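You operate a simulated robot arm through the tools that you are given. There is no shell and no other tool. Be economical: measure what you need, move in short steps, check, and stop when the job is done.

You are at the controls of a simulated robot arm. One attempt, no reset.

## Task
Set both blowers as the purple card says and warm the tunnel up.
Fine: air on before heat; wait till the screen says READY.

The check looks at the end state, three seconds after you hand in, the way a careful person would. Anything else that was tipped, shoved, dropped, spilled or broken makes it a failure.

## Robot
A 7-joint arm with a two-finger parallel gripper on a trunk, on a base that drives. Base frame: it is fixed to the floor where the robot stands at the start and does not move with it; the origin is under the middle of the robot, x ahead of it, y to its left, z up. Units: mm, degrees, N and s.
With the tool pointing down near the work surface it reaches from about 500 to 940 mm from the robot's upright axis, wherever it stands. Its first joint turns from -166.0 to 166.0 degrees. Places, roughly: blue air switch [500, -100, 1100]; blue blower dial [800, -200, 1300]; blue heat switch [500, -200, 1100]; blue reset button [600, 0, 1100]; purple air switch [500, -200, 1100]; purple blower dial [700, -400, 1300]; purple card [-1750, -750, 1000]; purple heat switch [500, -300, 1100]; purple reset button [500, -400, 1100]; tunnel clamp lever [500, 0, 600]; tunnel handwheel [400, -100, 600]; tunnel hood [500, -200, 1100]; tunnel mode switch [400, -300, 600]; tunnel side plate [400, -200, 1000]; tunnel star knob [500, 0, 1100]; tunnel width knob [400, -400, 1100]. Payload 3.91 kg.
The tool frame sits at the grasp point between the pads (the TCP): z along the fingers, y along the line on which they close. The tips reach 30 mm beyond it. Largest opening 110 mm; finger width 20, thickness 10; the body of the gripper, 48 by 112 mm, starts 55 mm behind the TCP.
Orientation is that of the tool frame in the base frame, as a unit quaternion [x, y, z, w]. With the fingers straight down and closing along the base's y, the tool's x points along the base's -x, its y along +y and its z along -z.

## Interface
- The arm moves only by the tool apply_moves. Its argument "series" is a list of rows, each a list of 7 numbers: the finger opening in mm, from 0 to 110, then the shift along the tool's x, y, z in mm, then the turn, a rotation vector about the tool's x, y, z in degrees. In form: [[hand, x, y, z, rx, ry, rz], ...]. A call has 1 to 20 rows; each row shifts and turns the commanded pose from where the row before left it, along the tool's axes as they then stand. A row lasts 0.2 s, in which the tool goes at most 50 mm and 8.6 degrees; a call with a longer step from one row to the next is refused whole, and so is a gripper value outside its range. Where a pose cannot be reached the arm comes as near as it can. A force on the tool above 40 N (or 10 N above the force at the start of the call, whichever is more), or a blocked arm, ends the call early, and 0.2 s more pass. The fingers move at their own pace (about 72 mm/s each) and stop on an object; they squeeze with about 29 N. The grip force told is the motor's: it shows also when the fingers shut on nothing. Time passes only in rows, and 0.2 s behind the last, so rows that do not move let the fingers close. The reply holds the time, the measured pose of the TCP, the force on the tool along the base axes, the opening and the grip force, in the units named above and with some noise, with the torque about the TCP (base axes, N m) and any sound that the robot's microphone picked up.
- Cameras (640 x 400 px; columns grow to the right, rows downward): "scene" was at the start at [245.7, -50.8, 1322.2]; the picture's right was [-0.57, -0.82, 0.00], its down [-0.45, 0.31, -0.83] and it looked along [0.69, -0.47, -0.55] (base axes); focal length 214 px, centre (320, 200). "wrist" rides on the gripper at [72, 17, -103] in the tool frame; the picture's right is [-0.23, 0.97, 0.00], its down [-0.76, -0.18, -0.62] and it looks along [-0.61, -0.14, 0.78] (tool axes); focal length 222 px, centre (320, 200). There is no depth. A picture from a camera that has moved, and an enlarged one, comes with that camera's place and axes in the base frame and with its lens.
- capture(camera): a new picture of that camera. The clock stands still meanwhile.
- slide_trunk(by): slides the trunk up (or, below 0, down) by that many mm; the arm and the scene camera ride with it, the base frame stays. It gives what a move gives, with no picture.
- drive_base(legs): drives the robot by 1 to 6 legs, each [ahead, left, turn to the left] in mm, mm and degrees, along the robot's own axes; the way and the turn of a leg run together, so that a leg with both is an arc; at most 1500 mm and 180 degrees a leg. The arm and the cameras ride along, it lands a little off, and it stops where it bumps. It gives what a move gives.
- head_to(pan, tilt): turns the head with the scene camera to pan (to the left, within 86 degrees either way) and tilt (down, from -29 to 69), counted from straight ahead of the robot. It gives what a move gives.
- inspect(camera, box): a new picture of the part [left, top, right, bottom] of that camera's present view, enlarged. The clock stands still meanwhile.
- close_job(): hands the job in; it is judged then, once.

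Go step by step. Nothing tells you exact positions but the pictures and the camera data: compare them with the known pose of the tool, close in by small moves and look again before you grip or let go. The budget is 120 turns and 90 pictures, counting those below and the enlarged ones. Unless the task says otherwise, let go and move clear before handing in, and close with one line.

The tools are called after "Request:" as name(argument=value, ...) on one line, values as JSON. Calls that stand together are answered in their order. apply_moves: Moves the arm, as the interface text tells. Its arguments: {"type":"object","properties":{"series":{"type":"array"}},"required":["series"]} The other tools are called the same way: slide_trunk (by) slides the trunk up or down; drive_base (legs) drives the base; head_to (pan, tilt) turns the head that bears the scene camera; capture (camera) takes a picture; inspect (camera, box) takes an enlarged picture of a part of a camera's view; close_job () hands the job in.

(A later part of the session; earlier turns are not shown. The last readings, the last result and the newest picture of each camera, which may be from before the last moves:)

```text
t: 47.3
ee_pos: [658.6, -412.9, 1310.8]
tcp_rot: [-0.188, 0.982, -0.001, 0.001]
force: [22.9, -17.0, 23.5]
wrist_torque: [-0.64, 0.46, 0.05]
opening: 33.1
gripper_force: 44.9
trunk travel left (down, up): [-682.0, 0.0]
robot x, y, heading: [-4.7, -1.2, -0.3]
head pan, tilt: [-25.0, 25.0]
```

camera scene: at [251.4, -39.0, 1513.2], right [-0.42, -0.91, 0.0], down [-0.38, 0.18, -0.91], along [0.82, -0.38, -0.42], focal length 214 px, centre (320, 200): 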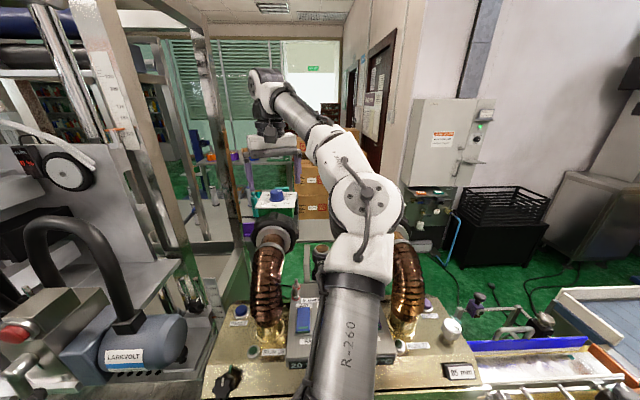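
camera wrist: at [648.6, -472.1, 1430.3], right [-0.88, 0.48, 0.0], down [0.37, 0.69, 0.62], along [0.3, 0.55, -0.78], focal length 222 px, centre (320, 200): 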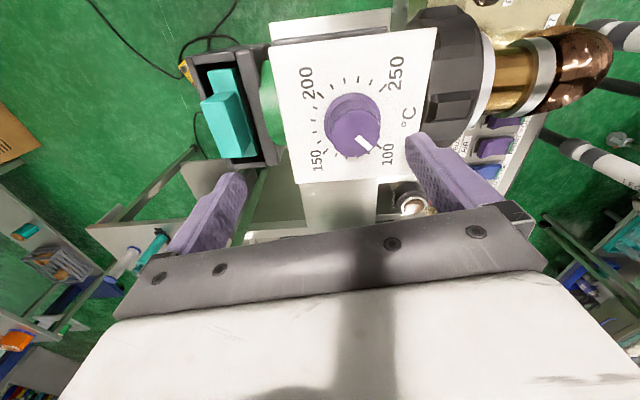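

Request:
apply_moves(series=[[20, -1, -1.7, -1, 0, 0, 0], [20, 0, 0, 0, 0, 0, 7], [20, 0, 0, 0, 0, 0, 8], [20, 0, 0, 0, 0, 0, 8], [20, 0, 0, 0, 0, 0, 8], [20, 0, 0, 0, 0, 0, 8], [20, 0, 0, 0, 0, 0, 8], [20, 0, 0, 0, 0, 0, 6.5], [20, 0, 0, 0, 0, 0, 0]])

Request:
apply_moves(series=[[60, 0, 0, 0, 0, 0, 0], [60, 0, 0, 0, 0, 0, 0], [70, 0, 0, -10, 0, 0, 0], [90, 0, 0, -8, 0, 0, 0], [90, 0, 0, -4, 0, 0, 0]])

Request:
inspect(camera="wrist", box=[250, 80, 390, 180])

```text
t: 49.3
ee_pos: [658.0, -413.5, 1310.9]
tcp_rot: [0.275, 0.961, 0.0, -0.003]
force: [-11.3, 5.2, -21.7]
wrist_torque: [0.29, 0.15, 0.02]
opening: 33.0
gripper_force: 45.2
trunk travel left (down, up): [-682.0, 0.0]
robot x, y, heading: [-5.3, 4.2, -0.1]
head pan, tilt: [-25.0, 25.0]
```

```text
t: 50.5
ee_pos: [658.2, -412.3, 1330.3]
tcp_rot: [0.274, 0.962, 0.0, 0.001]
force: [0.8, -0.2, 0.6]
wrist_torque: [0.0, 0.02, 0.02]
opening: 90.0
gripper_force: 0.1
out of reach, approached as far as the arm can: row 5
trunk travel left (down, up): [-682.0, 0.0]
robot x, y, heading: [-2.8, 2.1, 0.0]
head pan, tilt: [-25.0, 25.0]
```

```text
4.00 times, centred on (320, 130) of wrist
camera zoom: at [604.4, -360.1, 1432.0], right [0.71, 0.71, 0.0], down [0.55, -0.55, 0.62], along [0.44, -0.44, -0.78], focal length 888 px, centre (320, 480)
```

zoom: 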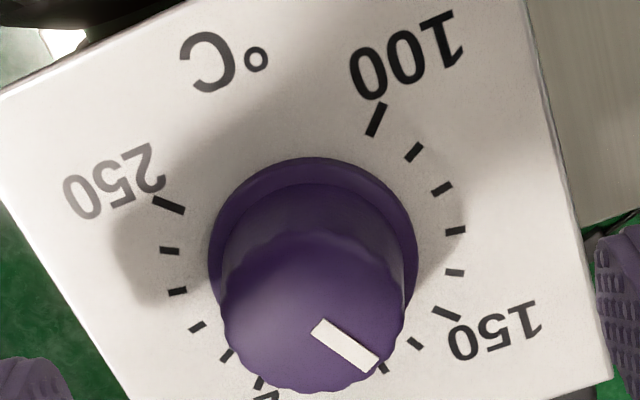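

Purple reads about 159–160. Now I swing the hand away from the blower to above the rocker panel, unrotating the hand and closing the fingers.

Request:
apply_moves(series=[[90, 0, 0, 0, 0, 0, -7.95], [90, 0, 0, 0, 0, 0, -7.95], [90, 0, 0, 0, 0, 0, -7.95], [90, 0, 0, 0, 0, 0, -7.95], [90, 20, 35, 0, 0, 0, 0], [60, 20, 35, 0, 0, 0, 0], [30, 20, 35, 0, 0, 0, 0], [0, 20, 35, 0, 0, 0, 0], [0, 30, 35, 0, 0, 0, 0], [0, 30, 30, 0, 0, 0, 0]])

Request:
capture(camera="wrist")

Request:
capture(camera="scene")

```text
t: 51.7
ee_pos: [665.7, -378.8, 1318.4]
tcp_rot: [-0.013, 1.0, -0.013, -0.008]
force: [6.5, -40.6, 13.6]
wrist_torque: [-1.6, 0.29, 0.57]
opening: 99.8
gripper_force: 19.9
trunk travel left (down, up): [-682.0, 0.0]
robot x, y, heading: [-4.1, -1.0, -0.2]
head pan, tilt: [-25.0, 25.0]
stopped in row 6: the force on the tool passed its limit at 117 N (the readings are from after the stop); the commanded pose is now the measured one
```

```text
49 pictures are left
camera wrist: at [592.7, -361.0, 1421.7], right [0.2, 0.98, -0.03], down [0.78, -0.14, 0.62], along [0.6, -0.15, -0.79], focal length 222 px, centre (320, 200)
```

wrist: 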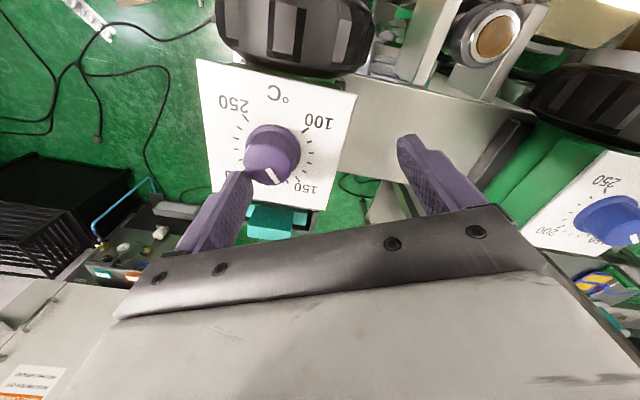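

```text
48 pictures are left
camera scene: at [250.8, -43.7, 1513.4], right [-0.43, -0.9, 0.0], down [-0.38, 0.18, -0.91], along [0.82, -0.39, -0.42], focal length 214 px, centre (320, 200)
```

scene: 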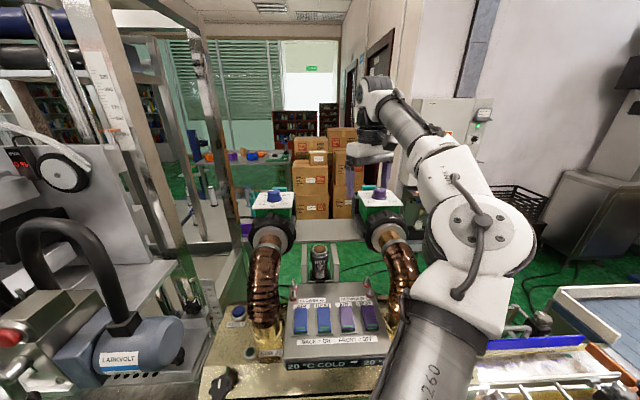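

The hand had sunk and a finger pushed against the purple knob. I back off, rise, and check the knob.

Request:
apply_moves(series=[[100, 0, -8, 0, 0, 0, 0], [105, 0, -20, 0, 0, 0, 0], [110, 0, -5, -4, 0, 0, 0], [110, 5, 0, -4, 0, 0, 0], [110, 5, 0, -4, 0, 0, 0]])

Request:
inspect(camera="wrist", box=[240, 70, 400, 170])

Request:
inspect(camera="scene", box=[340, 170, 420, 220])

```text
t: 52.9
ee_pos: [657.8, -403.0, 1330.0]
tcp_rot: [-0.02, 1.0, -0.013, -0.006]
force: [-0.7, 0.5, 0.4]
wrist_torque: [0.03, 0.0, -0.03]
opening: 109.9
gripper_force: 0.0
out of reach, approached as far as the arm can: row 5
trunk travel left (down, up): [-682.0, 0.0]
robot x, y, heading: [-8.0, -1.1, -0.4]
head pan, tilt: [-25.0, 25.0]
```

```text
4.00 times, centred on (320, 120) of wrist
camera zoom: at [584.4, -386.2, 1432.8], right [0.19, 0.98, -0.03], down [0.77, -0.13, 0.62], along [0.6, -0.14, -0.79], focal length 888 px, centre (320, 520)
```

zoom: 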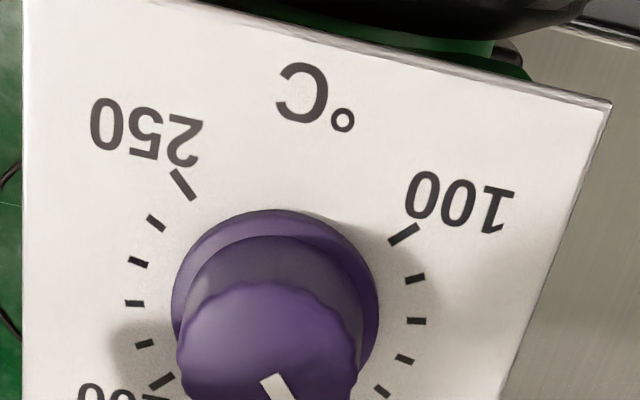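

```text
8.00 times, centred on (380, 195) of scene
camera zoom: at [250.7, -40.1, 1513.3], right [-0.43, -0.9, 0.0], down [-0.38, 0.18, -0.91], along [0.82, -0.39, -0.42], focal length 1716 px, centre (-160, 240)
```

zoom: 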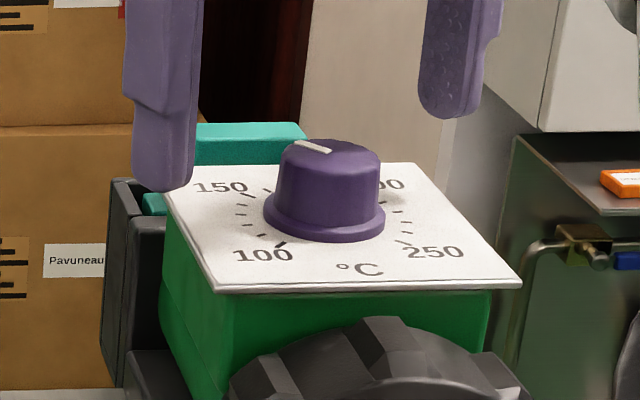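

Request:
inspect(camera="wrist", box=[250, 80, 390, 190])

```text
3.64 times, centred on (320, 135) of wrist
camera zoom: at [584.4, -386.2, 1432.8], right [0.19, 0.98, -0.03], down [0.77, -0.13, 0.62], along [0.6, -0.14, -0.79], focal length 808 px, centre (320, 436)
```

zoom: 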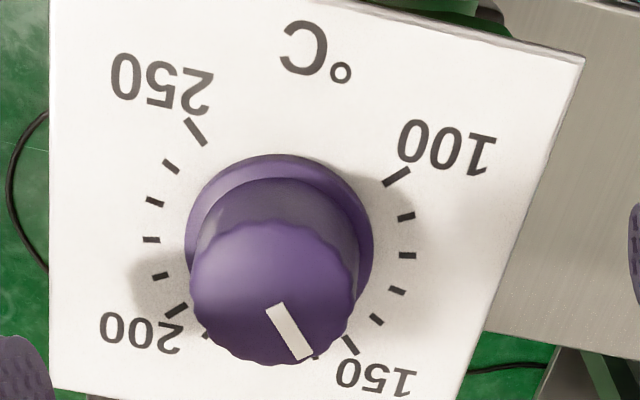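

The push moved the purple pointer to about 153. I re-centre, grip again and turn it 12° clockwise.

Request:
apply_moves(series=[[110, 0.5, -9.5, 0, -1.5, -0.7, 0], [80, 0, 0, 0, 0, 0, 0], [70, 0, 0, 0, 0, 0, 0]])

Request:
inspect(camera="wrist", box=[250, 80, 390, 190])

```text
t: 53.7
ee_pos: [656.9, -413.4, 1329.3]
tcp_rot: [-0.018, 1.0, 0.0, 0.0]
force: [-0.3, 0.4, 0.3]
wrist_torque: [-0.02, 0.04, 0.04]
opening: 70.0
gripper_force: 0.0
trunk travel left (down, up): [-682.0, 0.0]
robot x, y, heading: [-4.1, 4.1, -0.2]
head pan, tilt: [-25.0, 25.0]
```

```text
3.64 times, centred on (320, 135) of wrist
camera zoom: at [582.4, -399.1, 1431.7], right [0.19, 0.98, 0.0], down [0.77, -0.15, 0.62], along [0.61, -0.12, -0.78], focal length 808 px, centre (320, 436)
```

zoom: 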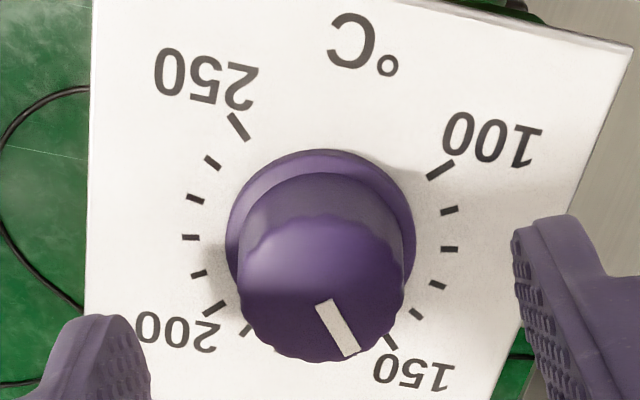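

Request:
apply_moves(series=[[60, 0.7, 0, 7, 0, 0, 0], [60, 0, 0, 7, 0, 0, 0], [60, 0, 0, 4, 0, 0, 0], [40, 0, 0, 0, 0, 0, 0], [20, 0, 0, 0, 0, 0, 0], [20, 0, 0, 0, 0, 0, 0], [20, 0, 0, 0, 0, 0, 4], [20, 0, 0, 0, 0, 0, 4], [20, 0, 0, 0, 0, 0, 3.5], [20, 0, 0, 0, 0, 0, 0]])

Request:
apply_moves(series=[[60, 0, 0, 0, 0, 0, 0], [60, 0, 0, 0, 0, 0, 0], [70, 0, 0, -10, 0, 0, 0], [90, 0, 0, -8, 0, 0, 0]])

Request:
inspect(camera="wrist", box=[250, 80, 390, 190])

```text
t: 55.9
ee_pos: [655.0, -413.2, 1313.4]
tcp_rot: [0.082, 0.997, 0.0, -0.002]
force: [-0.2, 1.9, -2.6]
wrist_torque: [0.09, -0.35, 0.0]
opening: 33.1
gripper_force: 44.8
trunk travel left (down, up): [-682.0, 0.0]
robot x, y, heading: [-4.7, -0.3, -0.5]
head pan, tilt: [-25.0, 25.0]
```

```text
t: 56.9
ee_pos: [654.8, -412.4, 1332.1]
tcp_rot: [0.082, 0.997, 0.0, -0.001]
force: [-1.1, -0.6, -1.0]
wrist_torque: [0.0, -0.01, -0.01]
opening: 90.1
gripper_force: 0.1
trunk travel left (down, up): [-682.0, 0.0]
robot x, y, heading: [0.3, -0.6, -0.3]
head pan, tilt: [-25.0, 25.0]
```

```text
3.64 times, centred on (320, 135) of wrist
camera zoom: at [585.7, -384.7, 1431.9], right [0.38, 0.92, 0.0], down [0.72, -0.3, 0.62], along [0.58, -0.24, -0.78], focal length 808 px, centre (320, 436)
```

zoom: 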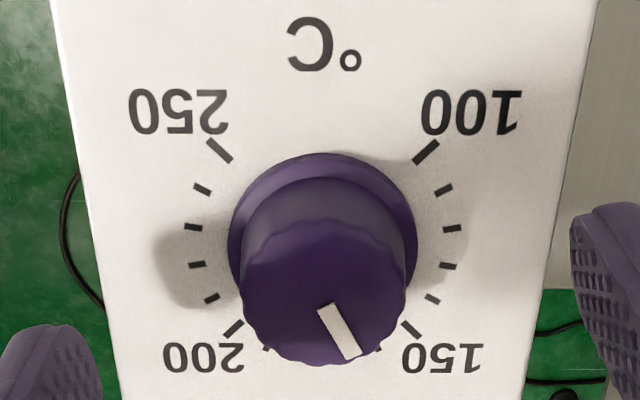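

Purple now reads 160. I leave straight backwards (no finger crosses the knob), then slide over to the panel, checking height.

Request:
apply_moves(series=[[100, 25, 0, 0, 0, 0, 0], [100, 25, 0, 0, 0, 0, 0], [80, 25, 0, 0, 0, 0, -4], [40, 15, 20, 0, 0, 0, -4], [20, 5, 30, 0, 0, 0, 0], [0, 5, 30, 0, 0, 0, 0], [0, 0, 30, 0, 0, 0, 0], [0, 0, 30, 0, 0, 0, 0], [0, 0, 30, 0, 0, 0, 0]])

Request:
capture(camera="wrist")

```text
t: 57.4
ee_pos: [664.6, -375.7, 1322.9]
tcp_rot: [0.04, 0.999, -0.008, -0.011]
force: [-6.2, -15.0, 1.4]
wrist_torque: [-0.5, 0.0, -0.11]
opening: 107.3
gripper_force: 8.0
trunk travel left (down, up): [-682.0, 0.0]
robot x, y, heading: [-5.0, 2.7, -0.6]
head pan, tilt: [-25.0, 25.0]
stopped in row 2: the force on the tool passed its limit at 73 N (the readings are from after the stop); the commanded pose is now the measured one
```

```text
42 pictures are left
camera wrist: at [595.1, -351.7, 1426.5], right [0.3, 0.95, -0.02], down [0.76, -0.23, 0.61], along [0.57, -0.2, -0.79], focal length 222 px, centre (320, 200)
```

wrist: 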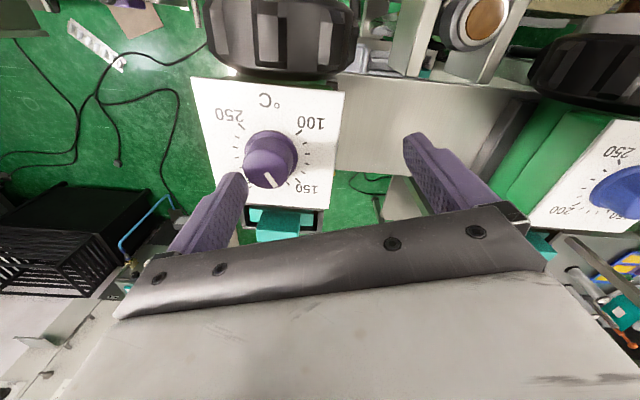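

Moving inward at this height isn't reachable for the arm, so it slid sideways into the knob again. I re-centre over the knob, check, and will afterwards leave by driving the base back instead.

Request:
apply_moves(series=[[108, 0, -10, 0, 0, 0, 0], [110, 0, -14, -3, -0.9, -1.3, 0], [110, 3, -13.4, -4, 0, 0, 0], [90, 3, 0, 0, 0, 0, 0], [70, 0, 0, 0, 0, 0, 0]])

Request:
inspect(camera="wrist", box=[250, 80, 390, 190])

```text
t: 58.6
ee_pos: [656.8, -410.4, 1331.2]
tcp_rot: [0.039, 0.999, -0.002, 0.003]
force: [1.2, -0.3, 0.5]
wrist_torque: [0.0, 0.01, -0.01]
opening: 70.1
gripper_force: 0.0
trunk travel left (down, up): [-682.0, 0.0]
robot x, y, heading: [-3.9, 3.9, -0.6]
head pan, tilt: [-25.0, 25.0]
```

```text
3.64 times, centred on (320, 135) of wrist
camera zoom: at [584.0, -386.9, 1433.8], right [0.3, 0.95, 0.0], down [0.74, -0.23, 0.63], along [0.6, -0.19, -0.78], focal length 808 px, centre (320, 436)
```

zoom: 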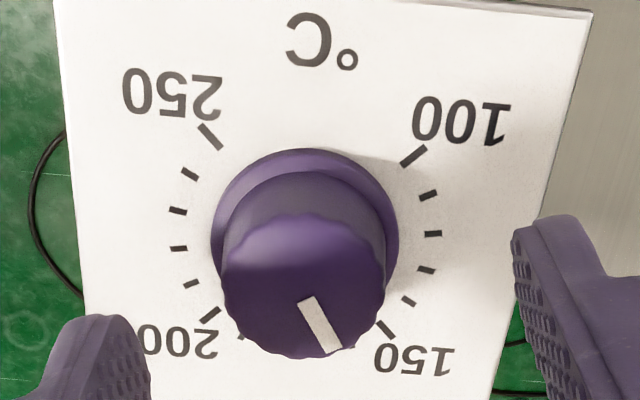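

It's at about 157.6; I grip again and add 4.4°.

Request:
apply_moves(series=[[60, 1.4, -2.4, 0, 0, 0, 0], [60, 0, 0, 7, 0, 0, 0], [60, 0, 0, 7, 0, 0, 0], [60, 0, 0, 4, 0, 0, 0], [40, 0, 0, 0, 0, 0, 0], [20, 0, 0, 0, 0, 0, 0], [20, 0, 0, 0, 0, 0, 0], [20, 0, 0, 0, 0, 0, 2.4], [20, 0, 0, 0, 0, 0, 2], [20, 0, 0, 0, 0, 0, 0]])

Request:
apply_moves(series=[[60, 0, 0, 0, 0, 0, 0], [60, 0, 0, 0, 0, 0, 0], [80, 0, 0, -10, 0, 0, 0], [100, 0, 0, -7, 0, 0, 0]])

Request:
inspect(camera="wrist", box=[250, 80, 390, 190])

```text
t: 60.8
ee_pos: [654.5, -412.2, 1314.0]
tcp_rot: [0.078, 0.997, -0.001, 0.001]
force: [5.1, -10.0, 11.0]
wrist_torque: [-0.14, 0.23, -0.03]
opening: 32.9
gripper_force: 45.1
trunk travel left (down, up): [-682.0, 0.0]
robot x, y, heading: [-5.6, 0.1, 0.0]
head pan, tilt: [-25.0, 25.0]
```

```text
t: 61.8
ee_pos: [656.2, -411.0, 1331.9]
tcp_rot: [0.077, 0.997, -0.001, 0.002]
force: [-0.9, -0.3, -0.6]
wrist_torque: [0.03, 0.0, 0.02]
opening: 100.2
gripper_force: 0.0
trunk travel left (down, up): [-682.0, 0.0]
robot x, y, heading: [-8.1, -2.2, -0.4]
head pan, tilt: [-25.0, 25.0]
```

```text
3.64 times, centred on (320, 135) of wrist
camera zoom: at [583.9, -383.6, 1433.3], right [0.37, 0.93, 0.0], down [0.72, -0.29, 0.63], along [0.58, -0.23, -0.78], focal length 808 px, centre (320, 436)
```

zoom: 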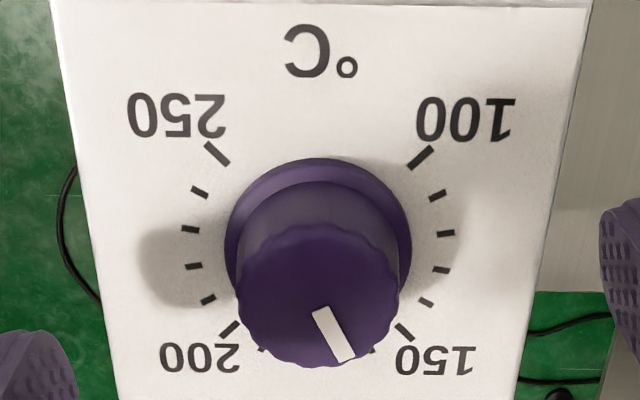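

Purple reads 160 again. Now I drive the base straight back so the hand leaves without touching the knob.

Request:
drive_base(legs=[[-350, 0, 0]])

Request:
capture(camera="scene")

```text
t: 64.1
ee_pos: [303.5, -409.7, 1332.0]
tcp_rot: [0.078, 0.997, -0.001, 0.002]
force: [0.4, 0.2, -0.2]
wrist_torque: [0.01, -0.01, 0.0]
opening: 99.8
gripper_force: 0.1
trunk travel left (down, up): [-682.0, 0.0]
robot x, y, heading: [-356.4, 1.8, -0.6]
head pan, tilt: [-25.0, 25.0]
```

```text
39 pictures are left
camera scene: at [-99.4, -38.8, 1513.5], right [-0.43, -0.9, 0.0], down [-0.38, 0.18, -0.91], along [0.82, -0.39, -0.42], focal length 214 px, centre (320, 200)
```

scene: 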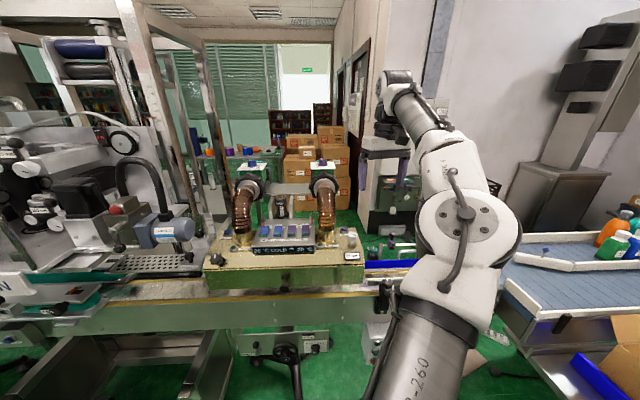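

Request:
inspect(camera="scene", box=[225, 155, 365, 260])

Request:
inspect(camera="scene", box=[252, 218, 322, 258])

```text
3.81 times, centred on (295, 208) of scene
camera zoom: at [-99.4, -38.8, 1513.5], right [-0.43, -0.9, 0.0], down [-0.38, 0.18, -0.91], along [0.82, -0.39, -0.42], focal length 817 px, centre (415, 171)
```

zoom: 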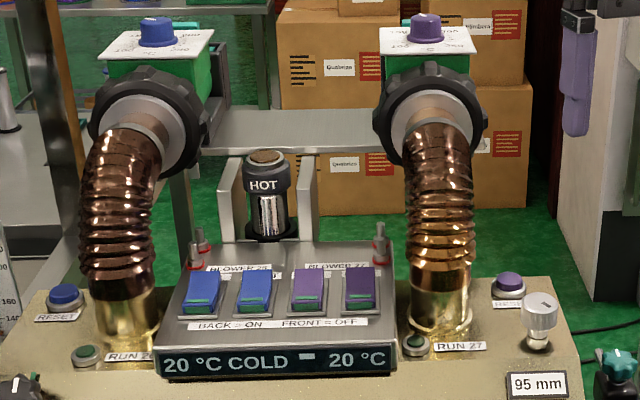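

```text
9.14 times, centred on (287, 238) of scene
camera zoom: at [-99.4, -38.8, 1513.5], right [-0.43, -0.9, 0.0], down [-0.38, 0.18, -0.91], along [0.82, -0.39, -0.42], focal length 1961 px, centre (622, -147)
```

zoom: 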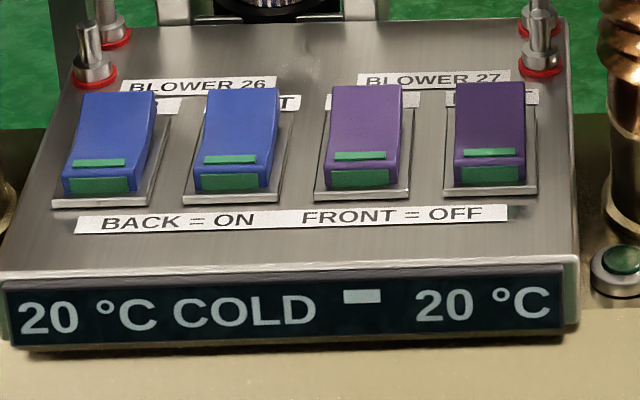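

The whole machine is yawed about −22.5°, rockers spaced about 46 mm, starting with 26 AIR near (525, −130, 1120). Opening the fingers so their centres are 92 mm apart lets me press both AIRs, then both HEATs. I first bring the hand round over free space in front.

Request:
apply_moves(series=[[82, 0, 0, 20, 0, 0, 0], [82, 0, 0, 20, 0, 0, 0], [82, 0, 20, 20, 0, 0, 4.5], [82, 0, 20, 0, 0, 0, 4.5], [82, 0, 25, 0, 0, 0, 4.6], [82, 0, 25, 0, 0, 0, 0], [82, 0, 25, 0, 0, 0, 0], [82, 0, 25, 0, 0, 0, 0], [82, 0, 25, 0, 0, 0, 0], [82, 0, 25, 0, 0, 0, 0]])

```text
t: 66.3
ee_pos: [369.0, -232.6, 1271.3]
tcp_rot: [0.195, 0.981, -0.002, 0.002]
force: [0.3, 0.0, -0.3]
wrist_torque: [0.01, -0.02, 0.0]
opening: 82.2
gripper_force: 0.0
trunk travel left (down, up): [-682.0, 0.0]
robot x, y, heading: [-357.0, 2.5, -0.6]
head pan, tilt: [-25.0, 25.0]
```

Request:
drive_base(legs=[[90, 0, 0.6]])

Request:
capture(camera="wrist")

```text
t: 67.4
ee_pos: [460.2, -225.4, 1269.2]
tcp_rot: [0.19, 0.982, -0.001, 0.001]
force: [0.1, -0.1, -0.4]
wrist_torque: [-0.04, 0.01, 0.01]
opening: 82.0
gripper_force: 0.0
trunk travel left (down, up): [-682.0, 0.0]
robot x, y, heading: [-267.3, 6.6, -0.1]
head pan, tilt: [-25.0, 25.0]
```

```text
36 pictures are left
camera wrist: at [397.8, -181.8, 1372.1], right [0.57, 0.82, 0.0], down [0.64, -0.45, 0.63], along [0.51, -0.36, -0.78], focal length 222 px, centre (320, 200)
```

wrist: 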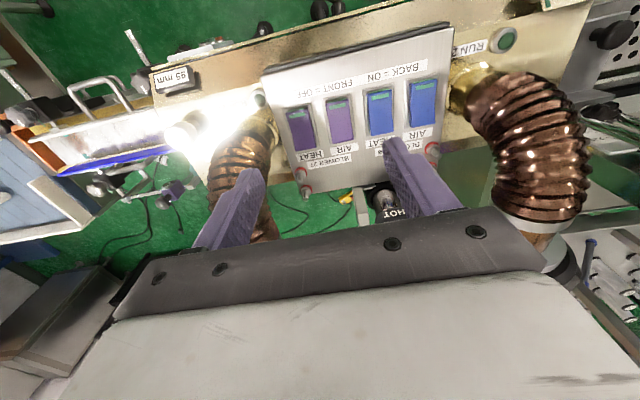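

Rockers located: centres ≈ (519,−130), (497,−171), (481,−214), (464,−257). I move to the AIR pair, aiming at their back halves, and stop well above to look.

Request:
apply_moves(series=[[82, -8, 16, 0, 0, 0, 1], [82, -8, 16, 0, 0, 0, 0], [82, -8, 16, 0, 0, 0, 0], [82, -7, 16, 0, 0, 0, 0], [82, 0, 0, 25, 0, 0, 0], [82, 0, 0, 25, 0, 0, 0], [82, 0, 0, 20, 0, 0, 0]])

Request:
capture(camera="wrist")

Request:
inspect(camera="scene", box=[200, 140, 400, 280])

```text
t: 69.0
ee_pos: [512.9, -179.0, 1201.5]
tcp_rot: [0.198, 0.98, -0.001, 0.001]
force: [0.1, 0.3, -0.6]
wrist_torque: [0.0, 0.01, -0.01]
opening: 81.9
gripper_force: 0.1
trunk travel left (down, up): [-682.0, 0.0]
robot x, y, heading: [-264.0, 1.0, 0.1]
head pan, tilt: [-25.0, 25.0]
```

```text
35 pictures are left
camera wrist: at [451.0, -134.4, 1303.0], right [0.59, 0.81, 0.0], down [0.63, -0.46, 0.63], along [0.51, -0.37, -0.78], focal length 222 px, centre (320, 200)
```

wrist: 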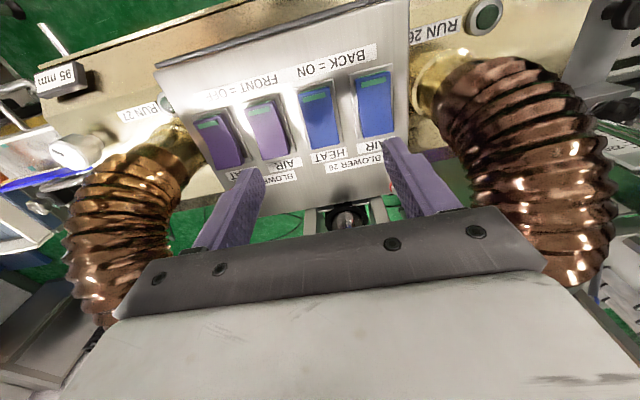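

```text
2.86 times, centred on (300, 210) of scene
camera zoom: at [-8.8, -36.8, 1513.3], right [-0.42, -0.91, 0.0], down [-0.38, 0.18, -0.91], along [0.82, -0.38, -0.42], focal length 613 px, centre (377, 171)
```

zoom: 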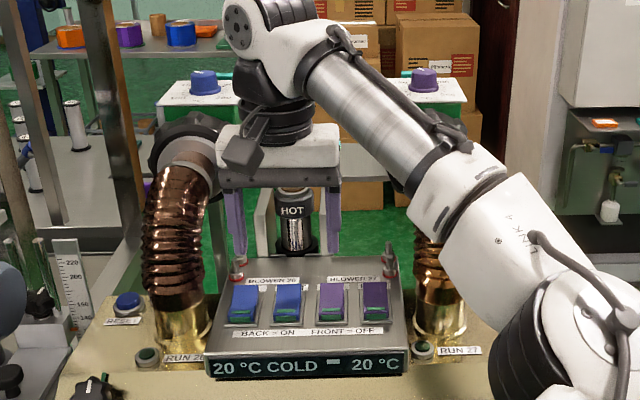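

Alignment is good within a few mm. I shift 3 mm left and descend toward the AIR rockers' back halves.

Request:
apply_moves(series=[[80, 0, 3, 0, 0, 0, 0], [80, 0, 0, 10, 0, 0, 0], [80, 0, 0, 10, 0, 0, 0], [80, 0, 0, 5, 0, 0, 0]])

Request:
inspect(camera="wrist", box=[140, 40, 480, 240])

Request:
inspect(camera="scene", box=[250, 200, 340, 260])

```text
t: 70.0
ee_pos: [514.4, -176.0, 1175.8]
tcp_rot: [0.199, 0.98, -0.001, 0.003]
force: [-0.1, 0.3, -0.6]
wrist_torque: [-0.05, 0.02, 0.01]
opening: 80.1
gripper_force: 0.0
trunk travel left (down, up): [-682.0, 0.0]
robot x, y, heading: [-267.7, -0.2, -0.2]
head pan, tilt: [-25.0, 25.0]
```

```text
1.88 times, centred on (310, 140) of wrist
camera zoom: at [452.2, -131.6, 1278.1], right [0.59, 0.81, 0.0], down [0.63, -0.46, 0.63], along [0.51, -0.37, -0.78], focal length 418 px, centre (339, 313)
```

zoom: 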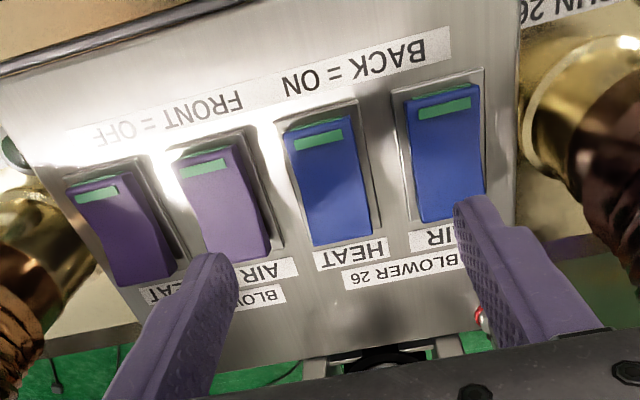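

```text
6.67 times, centred on (295, 230) of scene
camera zoom: at [-9.1, -36.5, 1513.3], right [-0.42, -0.91, 0.0], down [-0.38, 0.18, -0.91], along [0.82, -0.38, -0.42], focal length 1430 px, centre (487, 0)
```

zoom: 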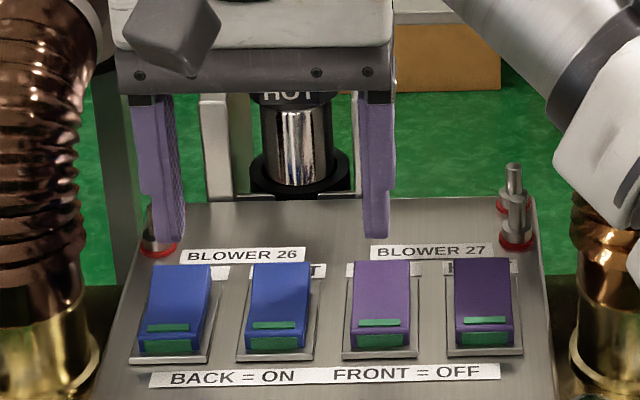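

Tips are over the back halves. I narrow slightly and press down in small steps.

Request:
apply_moves(series=[[77, 3, 0, 4, 0, 0, 0], [77, 0, 0, 4, 0, 0, 0], [77, 0, 0, 3, 0, 0, 0], [77, 0, 0, 3, 0, 0, 0]])

Request:
inspect(camera="wrist", box=[140, 40, 480, 240])

```text
t: 71.0
ee_pos: [511.4, -174.0, 1162.4]
tcp_rot: [0.198, 0.98, -0.001, 0.002]
force: [-0.2, 0.9, -0.1]
wrist_torque: [-0.01, -0.05, 0.02]
opening: 77.0
gripper_force: 0.0
trunk travel left (down, up): [-682.0, 0.0]
robot x, y, heading: [-267.6, 3.6, -0.1]
head pan, tilt: [-25.0, 25.0]
```

```text
1.88 times, centred on (310, 140) of wrist
camera zoom: at [449.6, -129.8, 1263.6], right [0.59, 0.81, 0.0], down [0.63, -0.46, 0.63], along [0.51, -0.37, -0.78], focal length 418 px, centre (339, 313)
```

zoom: 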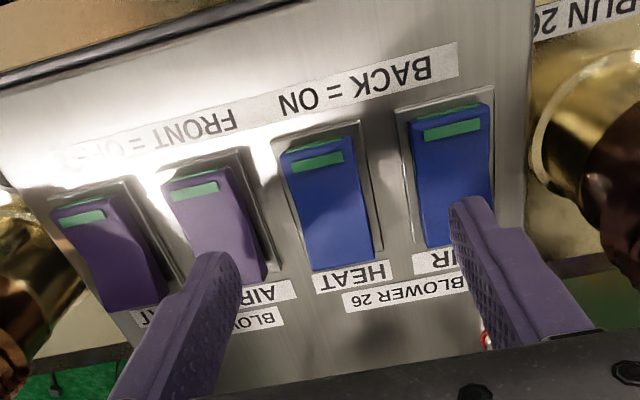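

Request:
apply_moves(series=[[77, 0, 0, 3, 0, 0, 0], [77, 0, 0, 3, 0, 0, 0], [77, 0, 0, 3, 0, 0, 0], [77, 0, 0, 3, 0, 0, 0], [77, 0, 0, 2, 0, 0, 0]])

Request:
inspect(camera="wrist", box=[140, 40, 480, 240])

```text
t: 72.2
ee_pos: [510.3, -173.9, 1148.1]
tcp_rot: [0.199, 0.98, -0.001, 0.001]
force: [0.9, -0.4, 2.3]
wrist_torque: [0.08, -0.04, -0.02]
opening: 76.9
gripper_force: 0.0
trunk travel left (down, up): [-682.0, 0.0]
robot x, y, heading: [-265.5, 2.5, 0.2]
head pan, tilt: [-25.0, 25.0]
```

```text
1.88 times, centred on (310, 140) of wrist
camera zoom: at [449.5, -130.3, 1249.8], right [0.59, 0.81, 0.0], down [0.63, -0.46, 0.63], along [0.51, -0.37, -0.78], focal length 418 px, centre (339, 313)
```

zoom: 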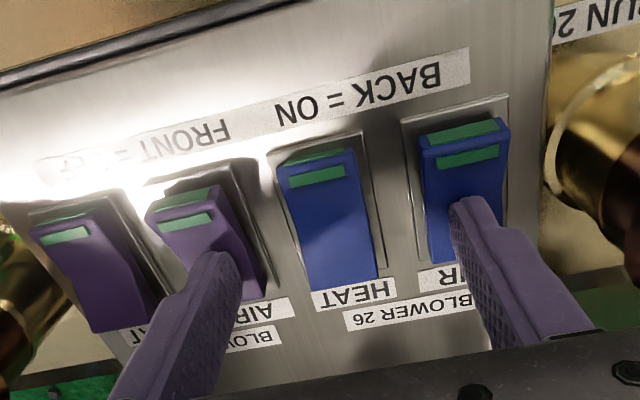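

Contact began and the front ends of both AIR rockers rose. I press a bit deeper to be sure, then lift and look.

Request:
apply_moves(series=[[77, 0, 0, 2, 0, 0, 0], [77, 0, 0, 2, 0, 0, 0], [77, 0, 0, 2, 0, 0, 0]])

Request:
apply_moves(series=[[77, 0, 0, -10, 0, 0, 0], [77, 0, 0, -15, 0, 0, 0], [77, 0, 0, -15, 0, 0, 0]])

Request:
inspect(camera="scene", box=[230, 200, 350, 285])

```text
t: 73.0
ee_pos: [510.6, -175.6, 1148.0]
tcp_rot: [0.197, 0.98, -0.001, 0.008]
force: [-0.9, -0.8, 11.8]
wrist_torque: [-0.26, 0.19, 0.15]
opening: 76.9
gripper_force: 0.1
trunk travel left (down, up): [-682.0, 0.0]
robot x, y, heading: [-260.6, 2.0, 0.2]
head pan, tilt: [-25.0, 25.0]
stopped in row 3: the force on the tool passed its limit at 44 N (the readings are from after the stop); the commanded pose is now the measured one
```

```text
t: 73.8
ee_pos: [511.4, -174.9, 1185.7]
tcp_rot: [0.198, 0.98, -0.002, 0.006]
force: [1.0, -0.4, 0.3]
wrist_torque: [0.01, 0.02, 0.01]
opening: 77.1
gripper_force: 0.0
trunk travel left (down, up): [-682.0, 0.0]
robot x, y, heading: [-267.1, 3.9, 0.1]
head pan, tilt: [-25.0, 25.0]
```

```text
4.71 times, centred on (290, 242) of scene
camera zoom: at [-9.1, -36.5, 1513.3], right [-0.42, -0.91, 0.0], down [-0.38, 0.18, -0.91], along [0.82, -0.38, -0.42], focal length 1009 px, centre (461, 0)
```

zoom: 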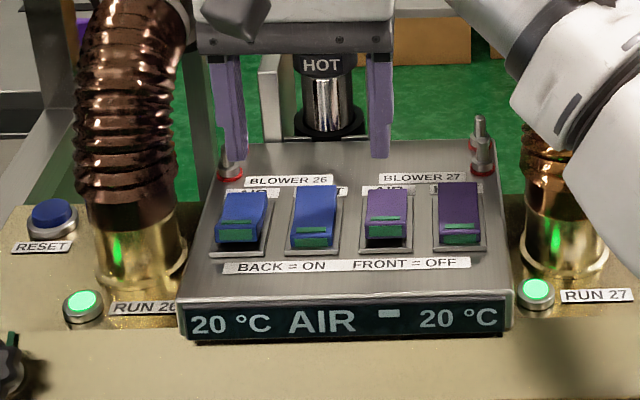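

Both AIRs are on, the RUN lamps lit, and the screen says AIR. I shift one rocker to the right for the HEATs.

Request:
apply_moves(series=[[77, 0, -15, 0, 0, 0, 0], [77, 0, -15, 0, 0, 0, 0], [77, 0, -14.5, 0, 0, 0, 0], [77, 0, 0, 10, 0, 0, 0], [77, 0, 0, 8, 0, 0, 0]])

Request:
inspect(camera="wrist", box=[140, 40, 480, 240])

```text
t: 75.0
ee_pos: [494.5, -215.8, 1168.4]
tcp_rot: [0.199, 0.98, -0.001, 0.006]
force: [0.2, 0.0, -0.8]
wrist_torque: [0.02, -0.01, 0.0]
opening: 77.1
gripper_force: 0.0
trunk travel left (down, up): [-682.0, 0.0]
robot x, y, heading: [-267.3, 4.5, 0.0]
head pan, tilt: [-25.0, 25.0]
```

```text
1.88 times, centred on (310, 140) of wrist
camera zoom: at [431.3, -171.6, 1268.9], right [0.59, 0.81, 0.0], down [0.62, -0.46, 0.63], along [0.51, -0.37, -0.77], focal length 418 px, centre (339, 313)
```

zoom: 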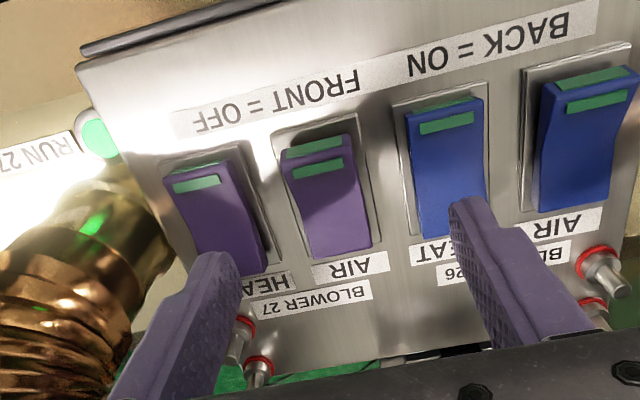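

Alignment matches the previous press. I press the HEATs.

Request:
apply_moves(series=[[77, 0, 0, 4, 0, 0, 0], [77, 0, 0, 4, 0, 0, 0], [77, 0, 0, 4, 0, 0, 0], [77, 0, 0, 3, 0, 0, 0], [77, 0, 0, 3, 0, 0, 0], [77, 0, 0, 2, 0, 0, 0], [77, 0, 0, 2, 0, 0, 0], [77, 0, 0, 2, 0, 0, 0]])

Request:
apply_moves(series=[[77, 0, 0, -10, 0, 0, 0], [77, 0, 0, -15, 0, 0, 0], [77, 0, 0, -15, 0, 0, 0]])

Request:
inspect(camera="scene", box=[230, 200, 350, 285])

```text
t: 76.8
ee_pos: [494.7, -214.5, 1147.7]
tcp_rot: [0.2, 0.98, -0.002, 0.01]
force: [9.2, -5.0, 25.3]
wrist_torque: [-0.54, -0.25, 0.15]
opening: 76.9
gripper_force: 0.1
trunk travel left (down, up): [-682.0, 0.0]
robot x, y, heading: [-267.3, 3.6, -0.1]
head pan, tilt: [-25.0, 25.0]
```

```text
t: 77.6
ee_pos: [494.8, -215.0, 1183.2]
tcp_rot: [0.198, 0.98, -0.001, 0.006]
force: [0.0, 0.8, 0.5]
wrist_torque: [0.01, 0.03, 0.03]
opening: 77.1
gripper_force: 0.0
trunk travel left (down, up): [-682.0, 0.0]
robot x, y, heading: [-263.6, 1.5, 0.1]
head pan, tilt: [-25.0, 25.0]
```

```text
4.71 times, centred on (290, 242) of scene
camera zoom: at [-9.0, -36.5, 1513.3], right [-0.42, -0.91, 0.0], down [-0.38, 0.18, -0.91], along [0.82, -0.38, -0.42], focal length 1009 px, centre (461, 0)
```

zoom: 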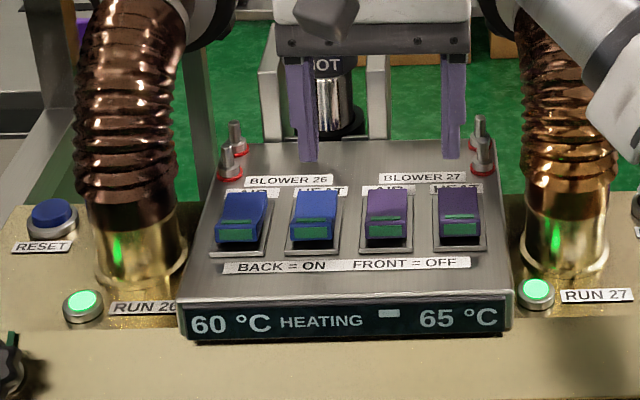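

It is HEATING. I raise the hand clear, back off with the base, and wait.

Request:
apply_moves(series=[[77, 0, 0, -20, 0, 0, 0], [77, 0, 0, -20, 0, 0, 0], [77, 0, 0, -20, 0, 0, 0], [77, 0, 0, -10, 0, 0, 0]])

Request:
drive_base(legs=[[-250, 0, 0]])

Request:
apply_moves(series=[[77, 0, 0, 0, 0, 0, 0], [77, 0, 0, 0, 0, 0, 0], [77, 0, 0, 0, 0, 0, 0], [77, 0, 0, 0, 0, 0, 0], [77, 0, 0, 0, 0, 0, 0], [77, 0, 0, 0, 0, 0, 0], [77, 0, 0, 0, 0, 0, 0], [77, 0, 0, 0, 0, 0, 0], [77, 0, 0, 0, 0, 0, 0], [77, 0, 0, 0, 0, 0, 0], [77, 0, 0, 0, 0, 0, 0], [77, 0, 0, 0, 0, 0, 0]])

Request:
capture(camera="scene")

```text
t: 78.6
ee_pos: [493.2, -215.4, 1254.6]
tcp_rot: [0.198, 0.98, -0.002, 0.006]
force: [-0.6, -0.3, -0.2]
wrist_torque: [0.02, -0.01, -0.01]
opening: 76.9
gripper_force: 0.0
trunk travel left (down, up): [-682.0, 0.0]
robot x, y, heading: [-262.9, 1.5, -0.2]
head pan, tilt: [-25.0, 25.0]
```

```text
t: 80.4
ee_pos: [244.2, -213.9, 1253.7]
tcp_rot: [0.198, 0.98, -0.001, 0.007]
force: [0.4, -0.2, 1.1]
wrist_torque: [0.02, -0.03, -0.01]
opening: 76.8
gripper_force: 0.1
trunk travel left (down, up): [-682.0, 0.0]
robot x, y, heading: [-512.3, 2.2, 0.5]
head pan, tilt: [-25.0, 25.0]
```

```text
t: 83.0
ee_pos: [245.9, -214.2, 1254.4]
tcp_rot: [0.197, 0.98, -0.002, 0.006]
force: [0.5, 0.1, 0.3]
wrist_torque: [0.04, -0.01, -0.03]
opening: 77.0
gripper_force: 0.0
trunk travel left (down, up): [-682.0, 0.0]
robot x, y, heading: [-512.4, 3.4, 0.4]
head pan, tilt: [-25.0, 25.0]
```

```text
26 pictures are left
camera scene: at [-256.8, -36.7, 1513.3], right [-0.42, -0.91, 0.0], down [-0.38, 0.18, -0.91], along [0.82, -0.38, -0.42], focal length 214 px, centre (320, 200)
```

scene: 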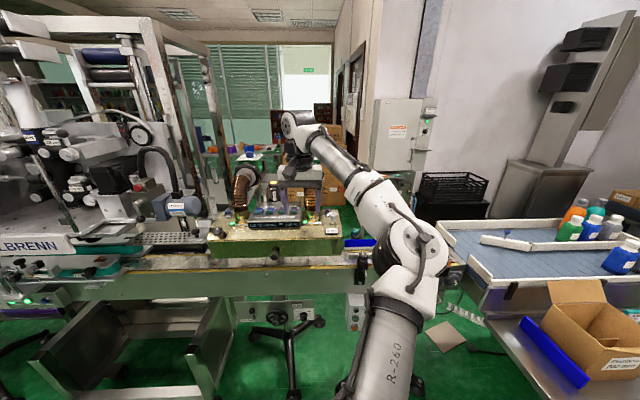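

Request:
inspect(camera="scene", box=[215, 140, 345, 250])

Request:
inspect(camera="scene", box=[240, 205, 310, 240])

```text
3.64 times, centred on (280, 195) of scene
camera zoom: at [-256.8, -36.7, 1513.3], right [-0.42, -0.91, 0.0], down [-0.38, 0.18, -0.91], along [0.82, -0.38, -0.42], focal length 780 px, centre (466, 218)
```

zoom: 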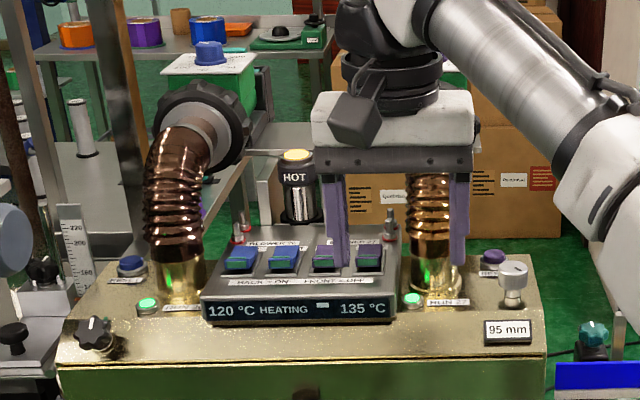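

```text
9.14 times, centred on (275, 222) of scene
camera zoom: at [-256.8, -36.7, 1513.3], right [-0.42, -0.91, 0.0], down [-0.38, 0.18, -0.91], along [0.82, -0.38, -0.42], focal length 1961 px, centre (731, -6)
```

zoom: 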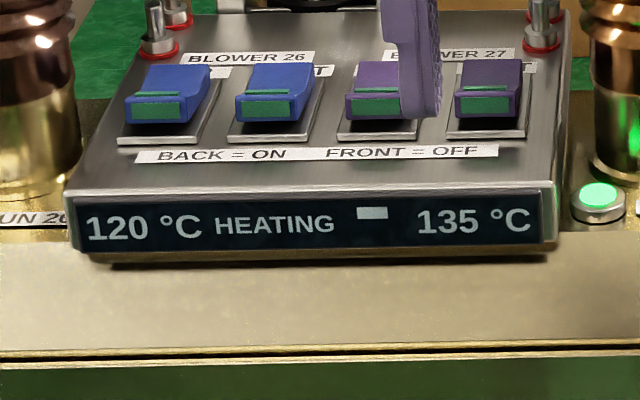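

Still heating (120/135). I wait, moving the hand aside to keep the view free.

Request:
apply_moves(series=[[77, 0, -20, 0, 0, 0, 0], [77, 0, -20, 0, 0, 0, 0], [77, 0, -20, 0, 0, 0, 0], [77, 0, -20, 0, 0, 0, 0], [77, 0, -20, 0, 0, 0, 0], [77, 0, -20, 0, 0, 0, 0], [77, 0, 0, 0, 0, 0, 0], [77, 0, 0, 0, 0, 0, 0], [77, 0, 0, 0, 0, 0, 0], [77, 0, 0, 0, 0, 0, 0], [77, 0, 0, 0, 0, 0, 0], [77, 0, 0, 0, 0, 0, 0], [77, 0, 0, 0, 0, 0, 0], [77, 0, 0, 0, 0, 0, 0], [77, 0, 0, 0, 0, 0, 0], [77, 0, 0, 0, 0, 0, 0], [77, 0, 0, 0, 0, 0, 0], [77, 0, 0, 0, 0, 0, 0], [77, 0, 0, 0, 0, 0, 0], [77, 0, 0, 0, 0, 0, 0]])

Request:
inspect(camera="scene", box=[215, 140, 345, 250])

Request:
inspect(camera="scene", box=[240, 205, 310, 240])

```text
t: 87.2
ee_pos: [199.7, -325.7, 1254.7]
tcp_rot: [0.198, 0.98, -0.001, 0.007]
force: [-1.0, -0.3, 0.4]
wrist_torque: [0.02, -0.01, 0.0]
opening: 76.9
gripper_force: 0.1
trunk travel left (down, up): [-682.0, 0.0]
robot x, y, heading: [-511.2, 3.0, 0.2]
head pan, tilt: [-25.0, 25.0]
```

```text
3.64 times, centred on (280, 195) of scene
camera zoom: at [-256.8, -36.7, 1513.3], right [-0.42, -0.91, 0.0], down [-0.38, 0.18, -0.91], along [0.82, -0.38, -0.42], focal length 780 px, centre (466, 218)
```

zoom: 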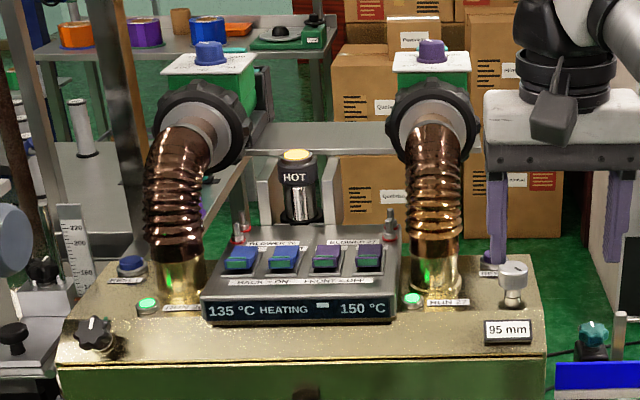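

```text
9.14 times, centred on (275, 222) of scene
camera zoom: at [-256.8, -36.7, 1513.3], right [-0.42, -0.91, 0.0], down [-0.38, 0.18, -0.91], along [0.82, -0.38, -0.42], focal length 1961 px, centre (731, -6)
```

zoom: 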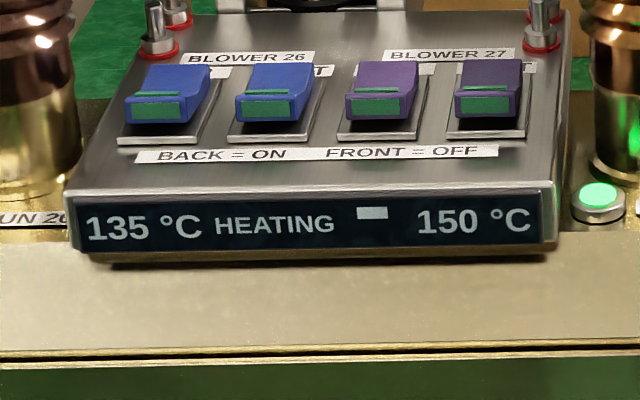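

Request:
apply_moves(series=[[77, 0, 0, 0, 0, 0, 0], [77, 0, 0, 0, 0, 0, 0], [77, 0, 0, 0, 0, 0, 0], [77, 0, 0, 0, 0, 0, 0], [77, 0, 0, 0, 0, 0, 0], [77, 0, 0, 0, 0, 0, 0], [77, 0, 0, 0, 0, 0, 0], [77, 0, 0, 0, 0, 0, 0], [77, 0, 0, 0, 0, 0, 0], [77, 0, 0, 0, 0, 0, 0], [77, 0, 0, 0, 0, 0, 0], [77, 0, 0, 0, 0, 0, 0], [77, 0, 0, 0, 0, 0, 0], [77, 0, 0, 0, 0, 0, 0], [77, 0, 0, 0, 0, 0, 0], [77, 0, 0, 0, 0, 0, 0], [77, 0, 0, 0, 0, 0, 0], [77, 0, 0, 0, 0, 0, 0], [77, 0, 0, 0, 0, 0, 0], [77, 0, 0, 0, 0, 0, 0]])

Request:
inspect(camera="scene", box=[240, 205, 310, 240])

Request:
inspect(camera="scene", box=[235, 145, 325, 170])

```text
t: 91.4
ee_pos: [199.5, -325.1, 1253.5]
tcp_rot: [0.199, 0.98, -0.001, 0.006]
force: [0.5, -0.2, 0.8]
wrist_torque: [-0.01, -0.01, -0.03]
opening: 77.0
gripper_force: 0.2
trunk travel left (down, up): [-682.0, 0.0]
robot x, y, heading: [-513.4, 0.7, 0.3]
head pan, tilt: [-25.0, 25.0]
```

```text
9.14 times, centred on (275, 222) of scene
camera zoom: at [-256.8, -36.7, 1513.3], right [-0.42, -0.91, 0.0], down [-0.38, 0.18, -0.91], along [0.82, -0.38, -0.42], focal length 1961 px, centre (731, -6)
```

zoom: 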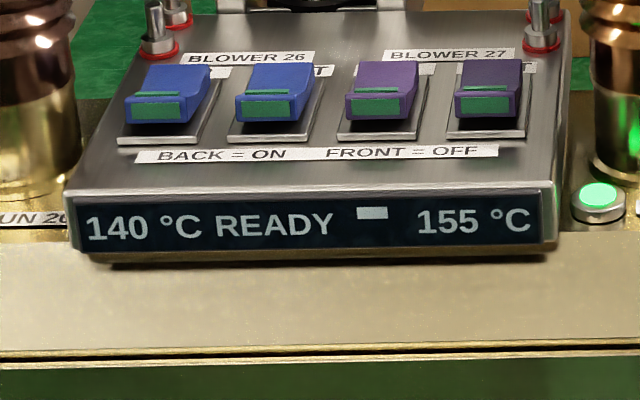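

```text
7.11 times, centred on (280, 158) of scene
camera zoom: at [-256.8, -36.7, 1513.3], right [-0.42, -0.91, 0.0], down [-0.38, 0.18, -0.91], along [0.82, -0.38, -0.42], focal length 1525 px, centre (604, 502)
```

zoom: 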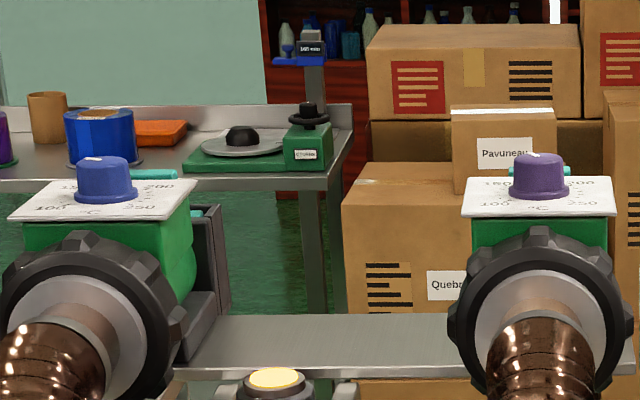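

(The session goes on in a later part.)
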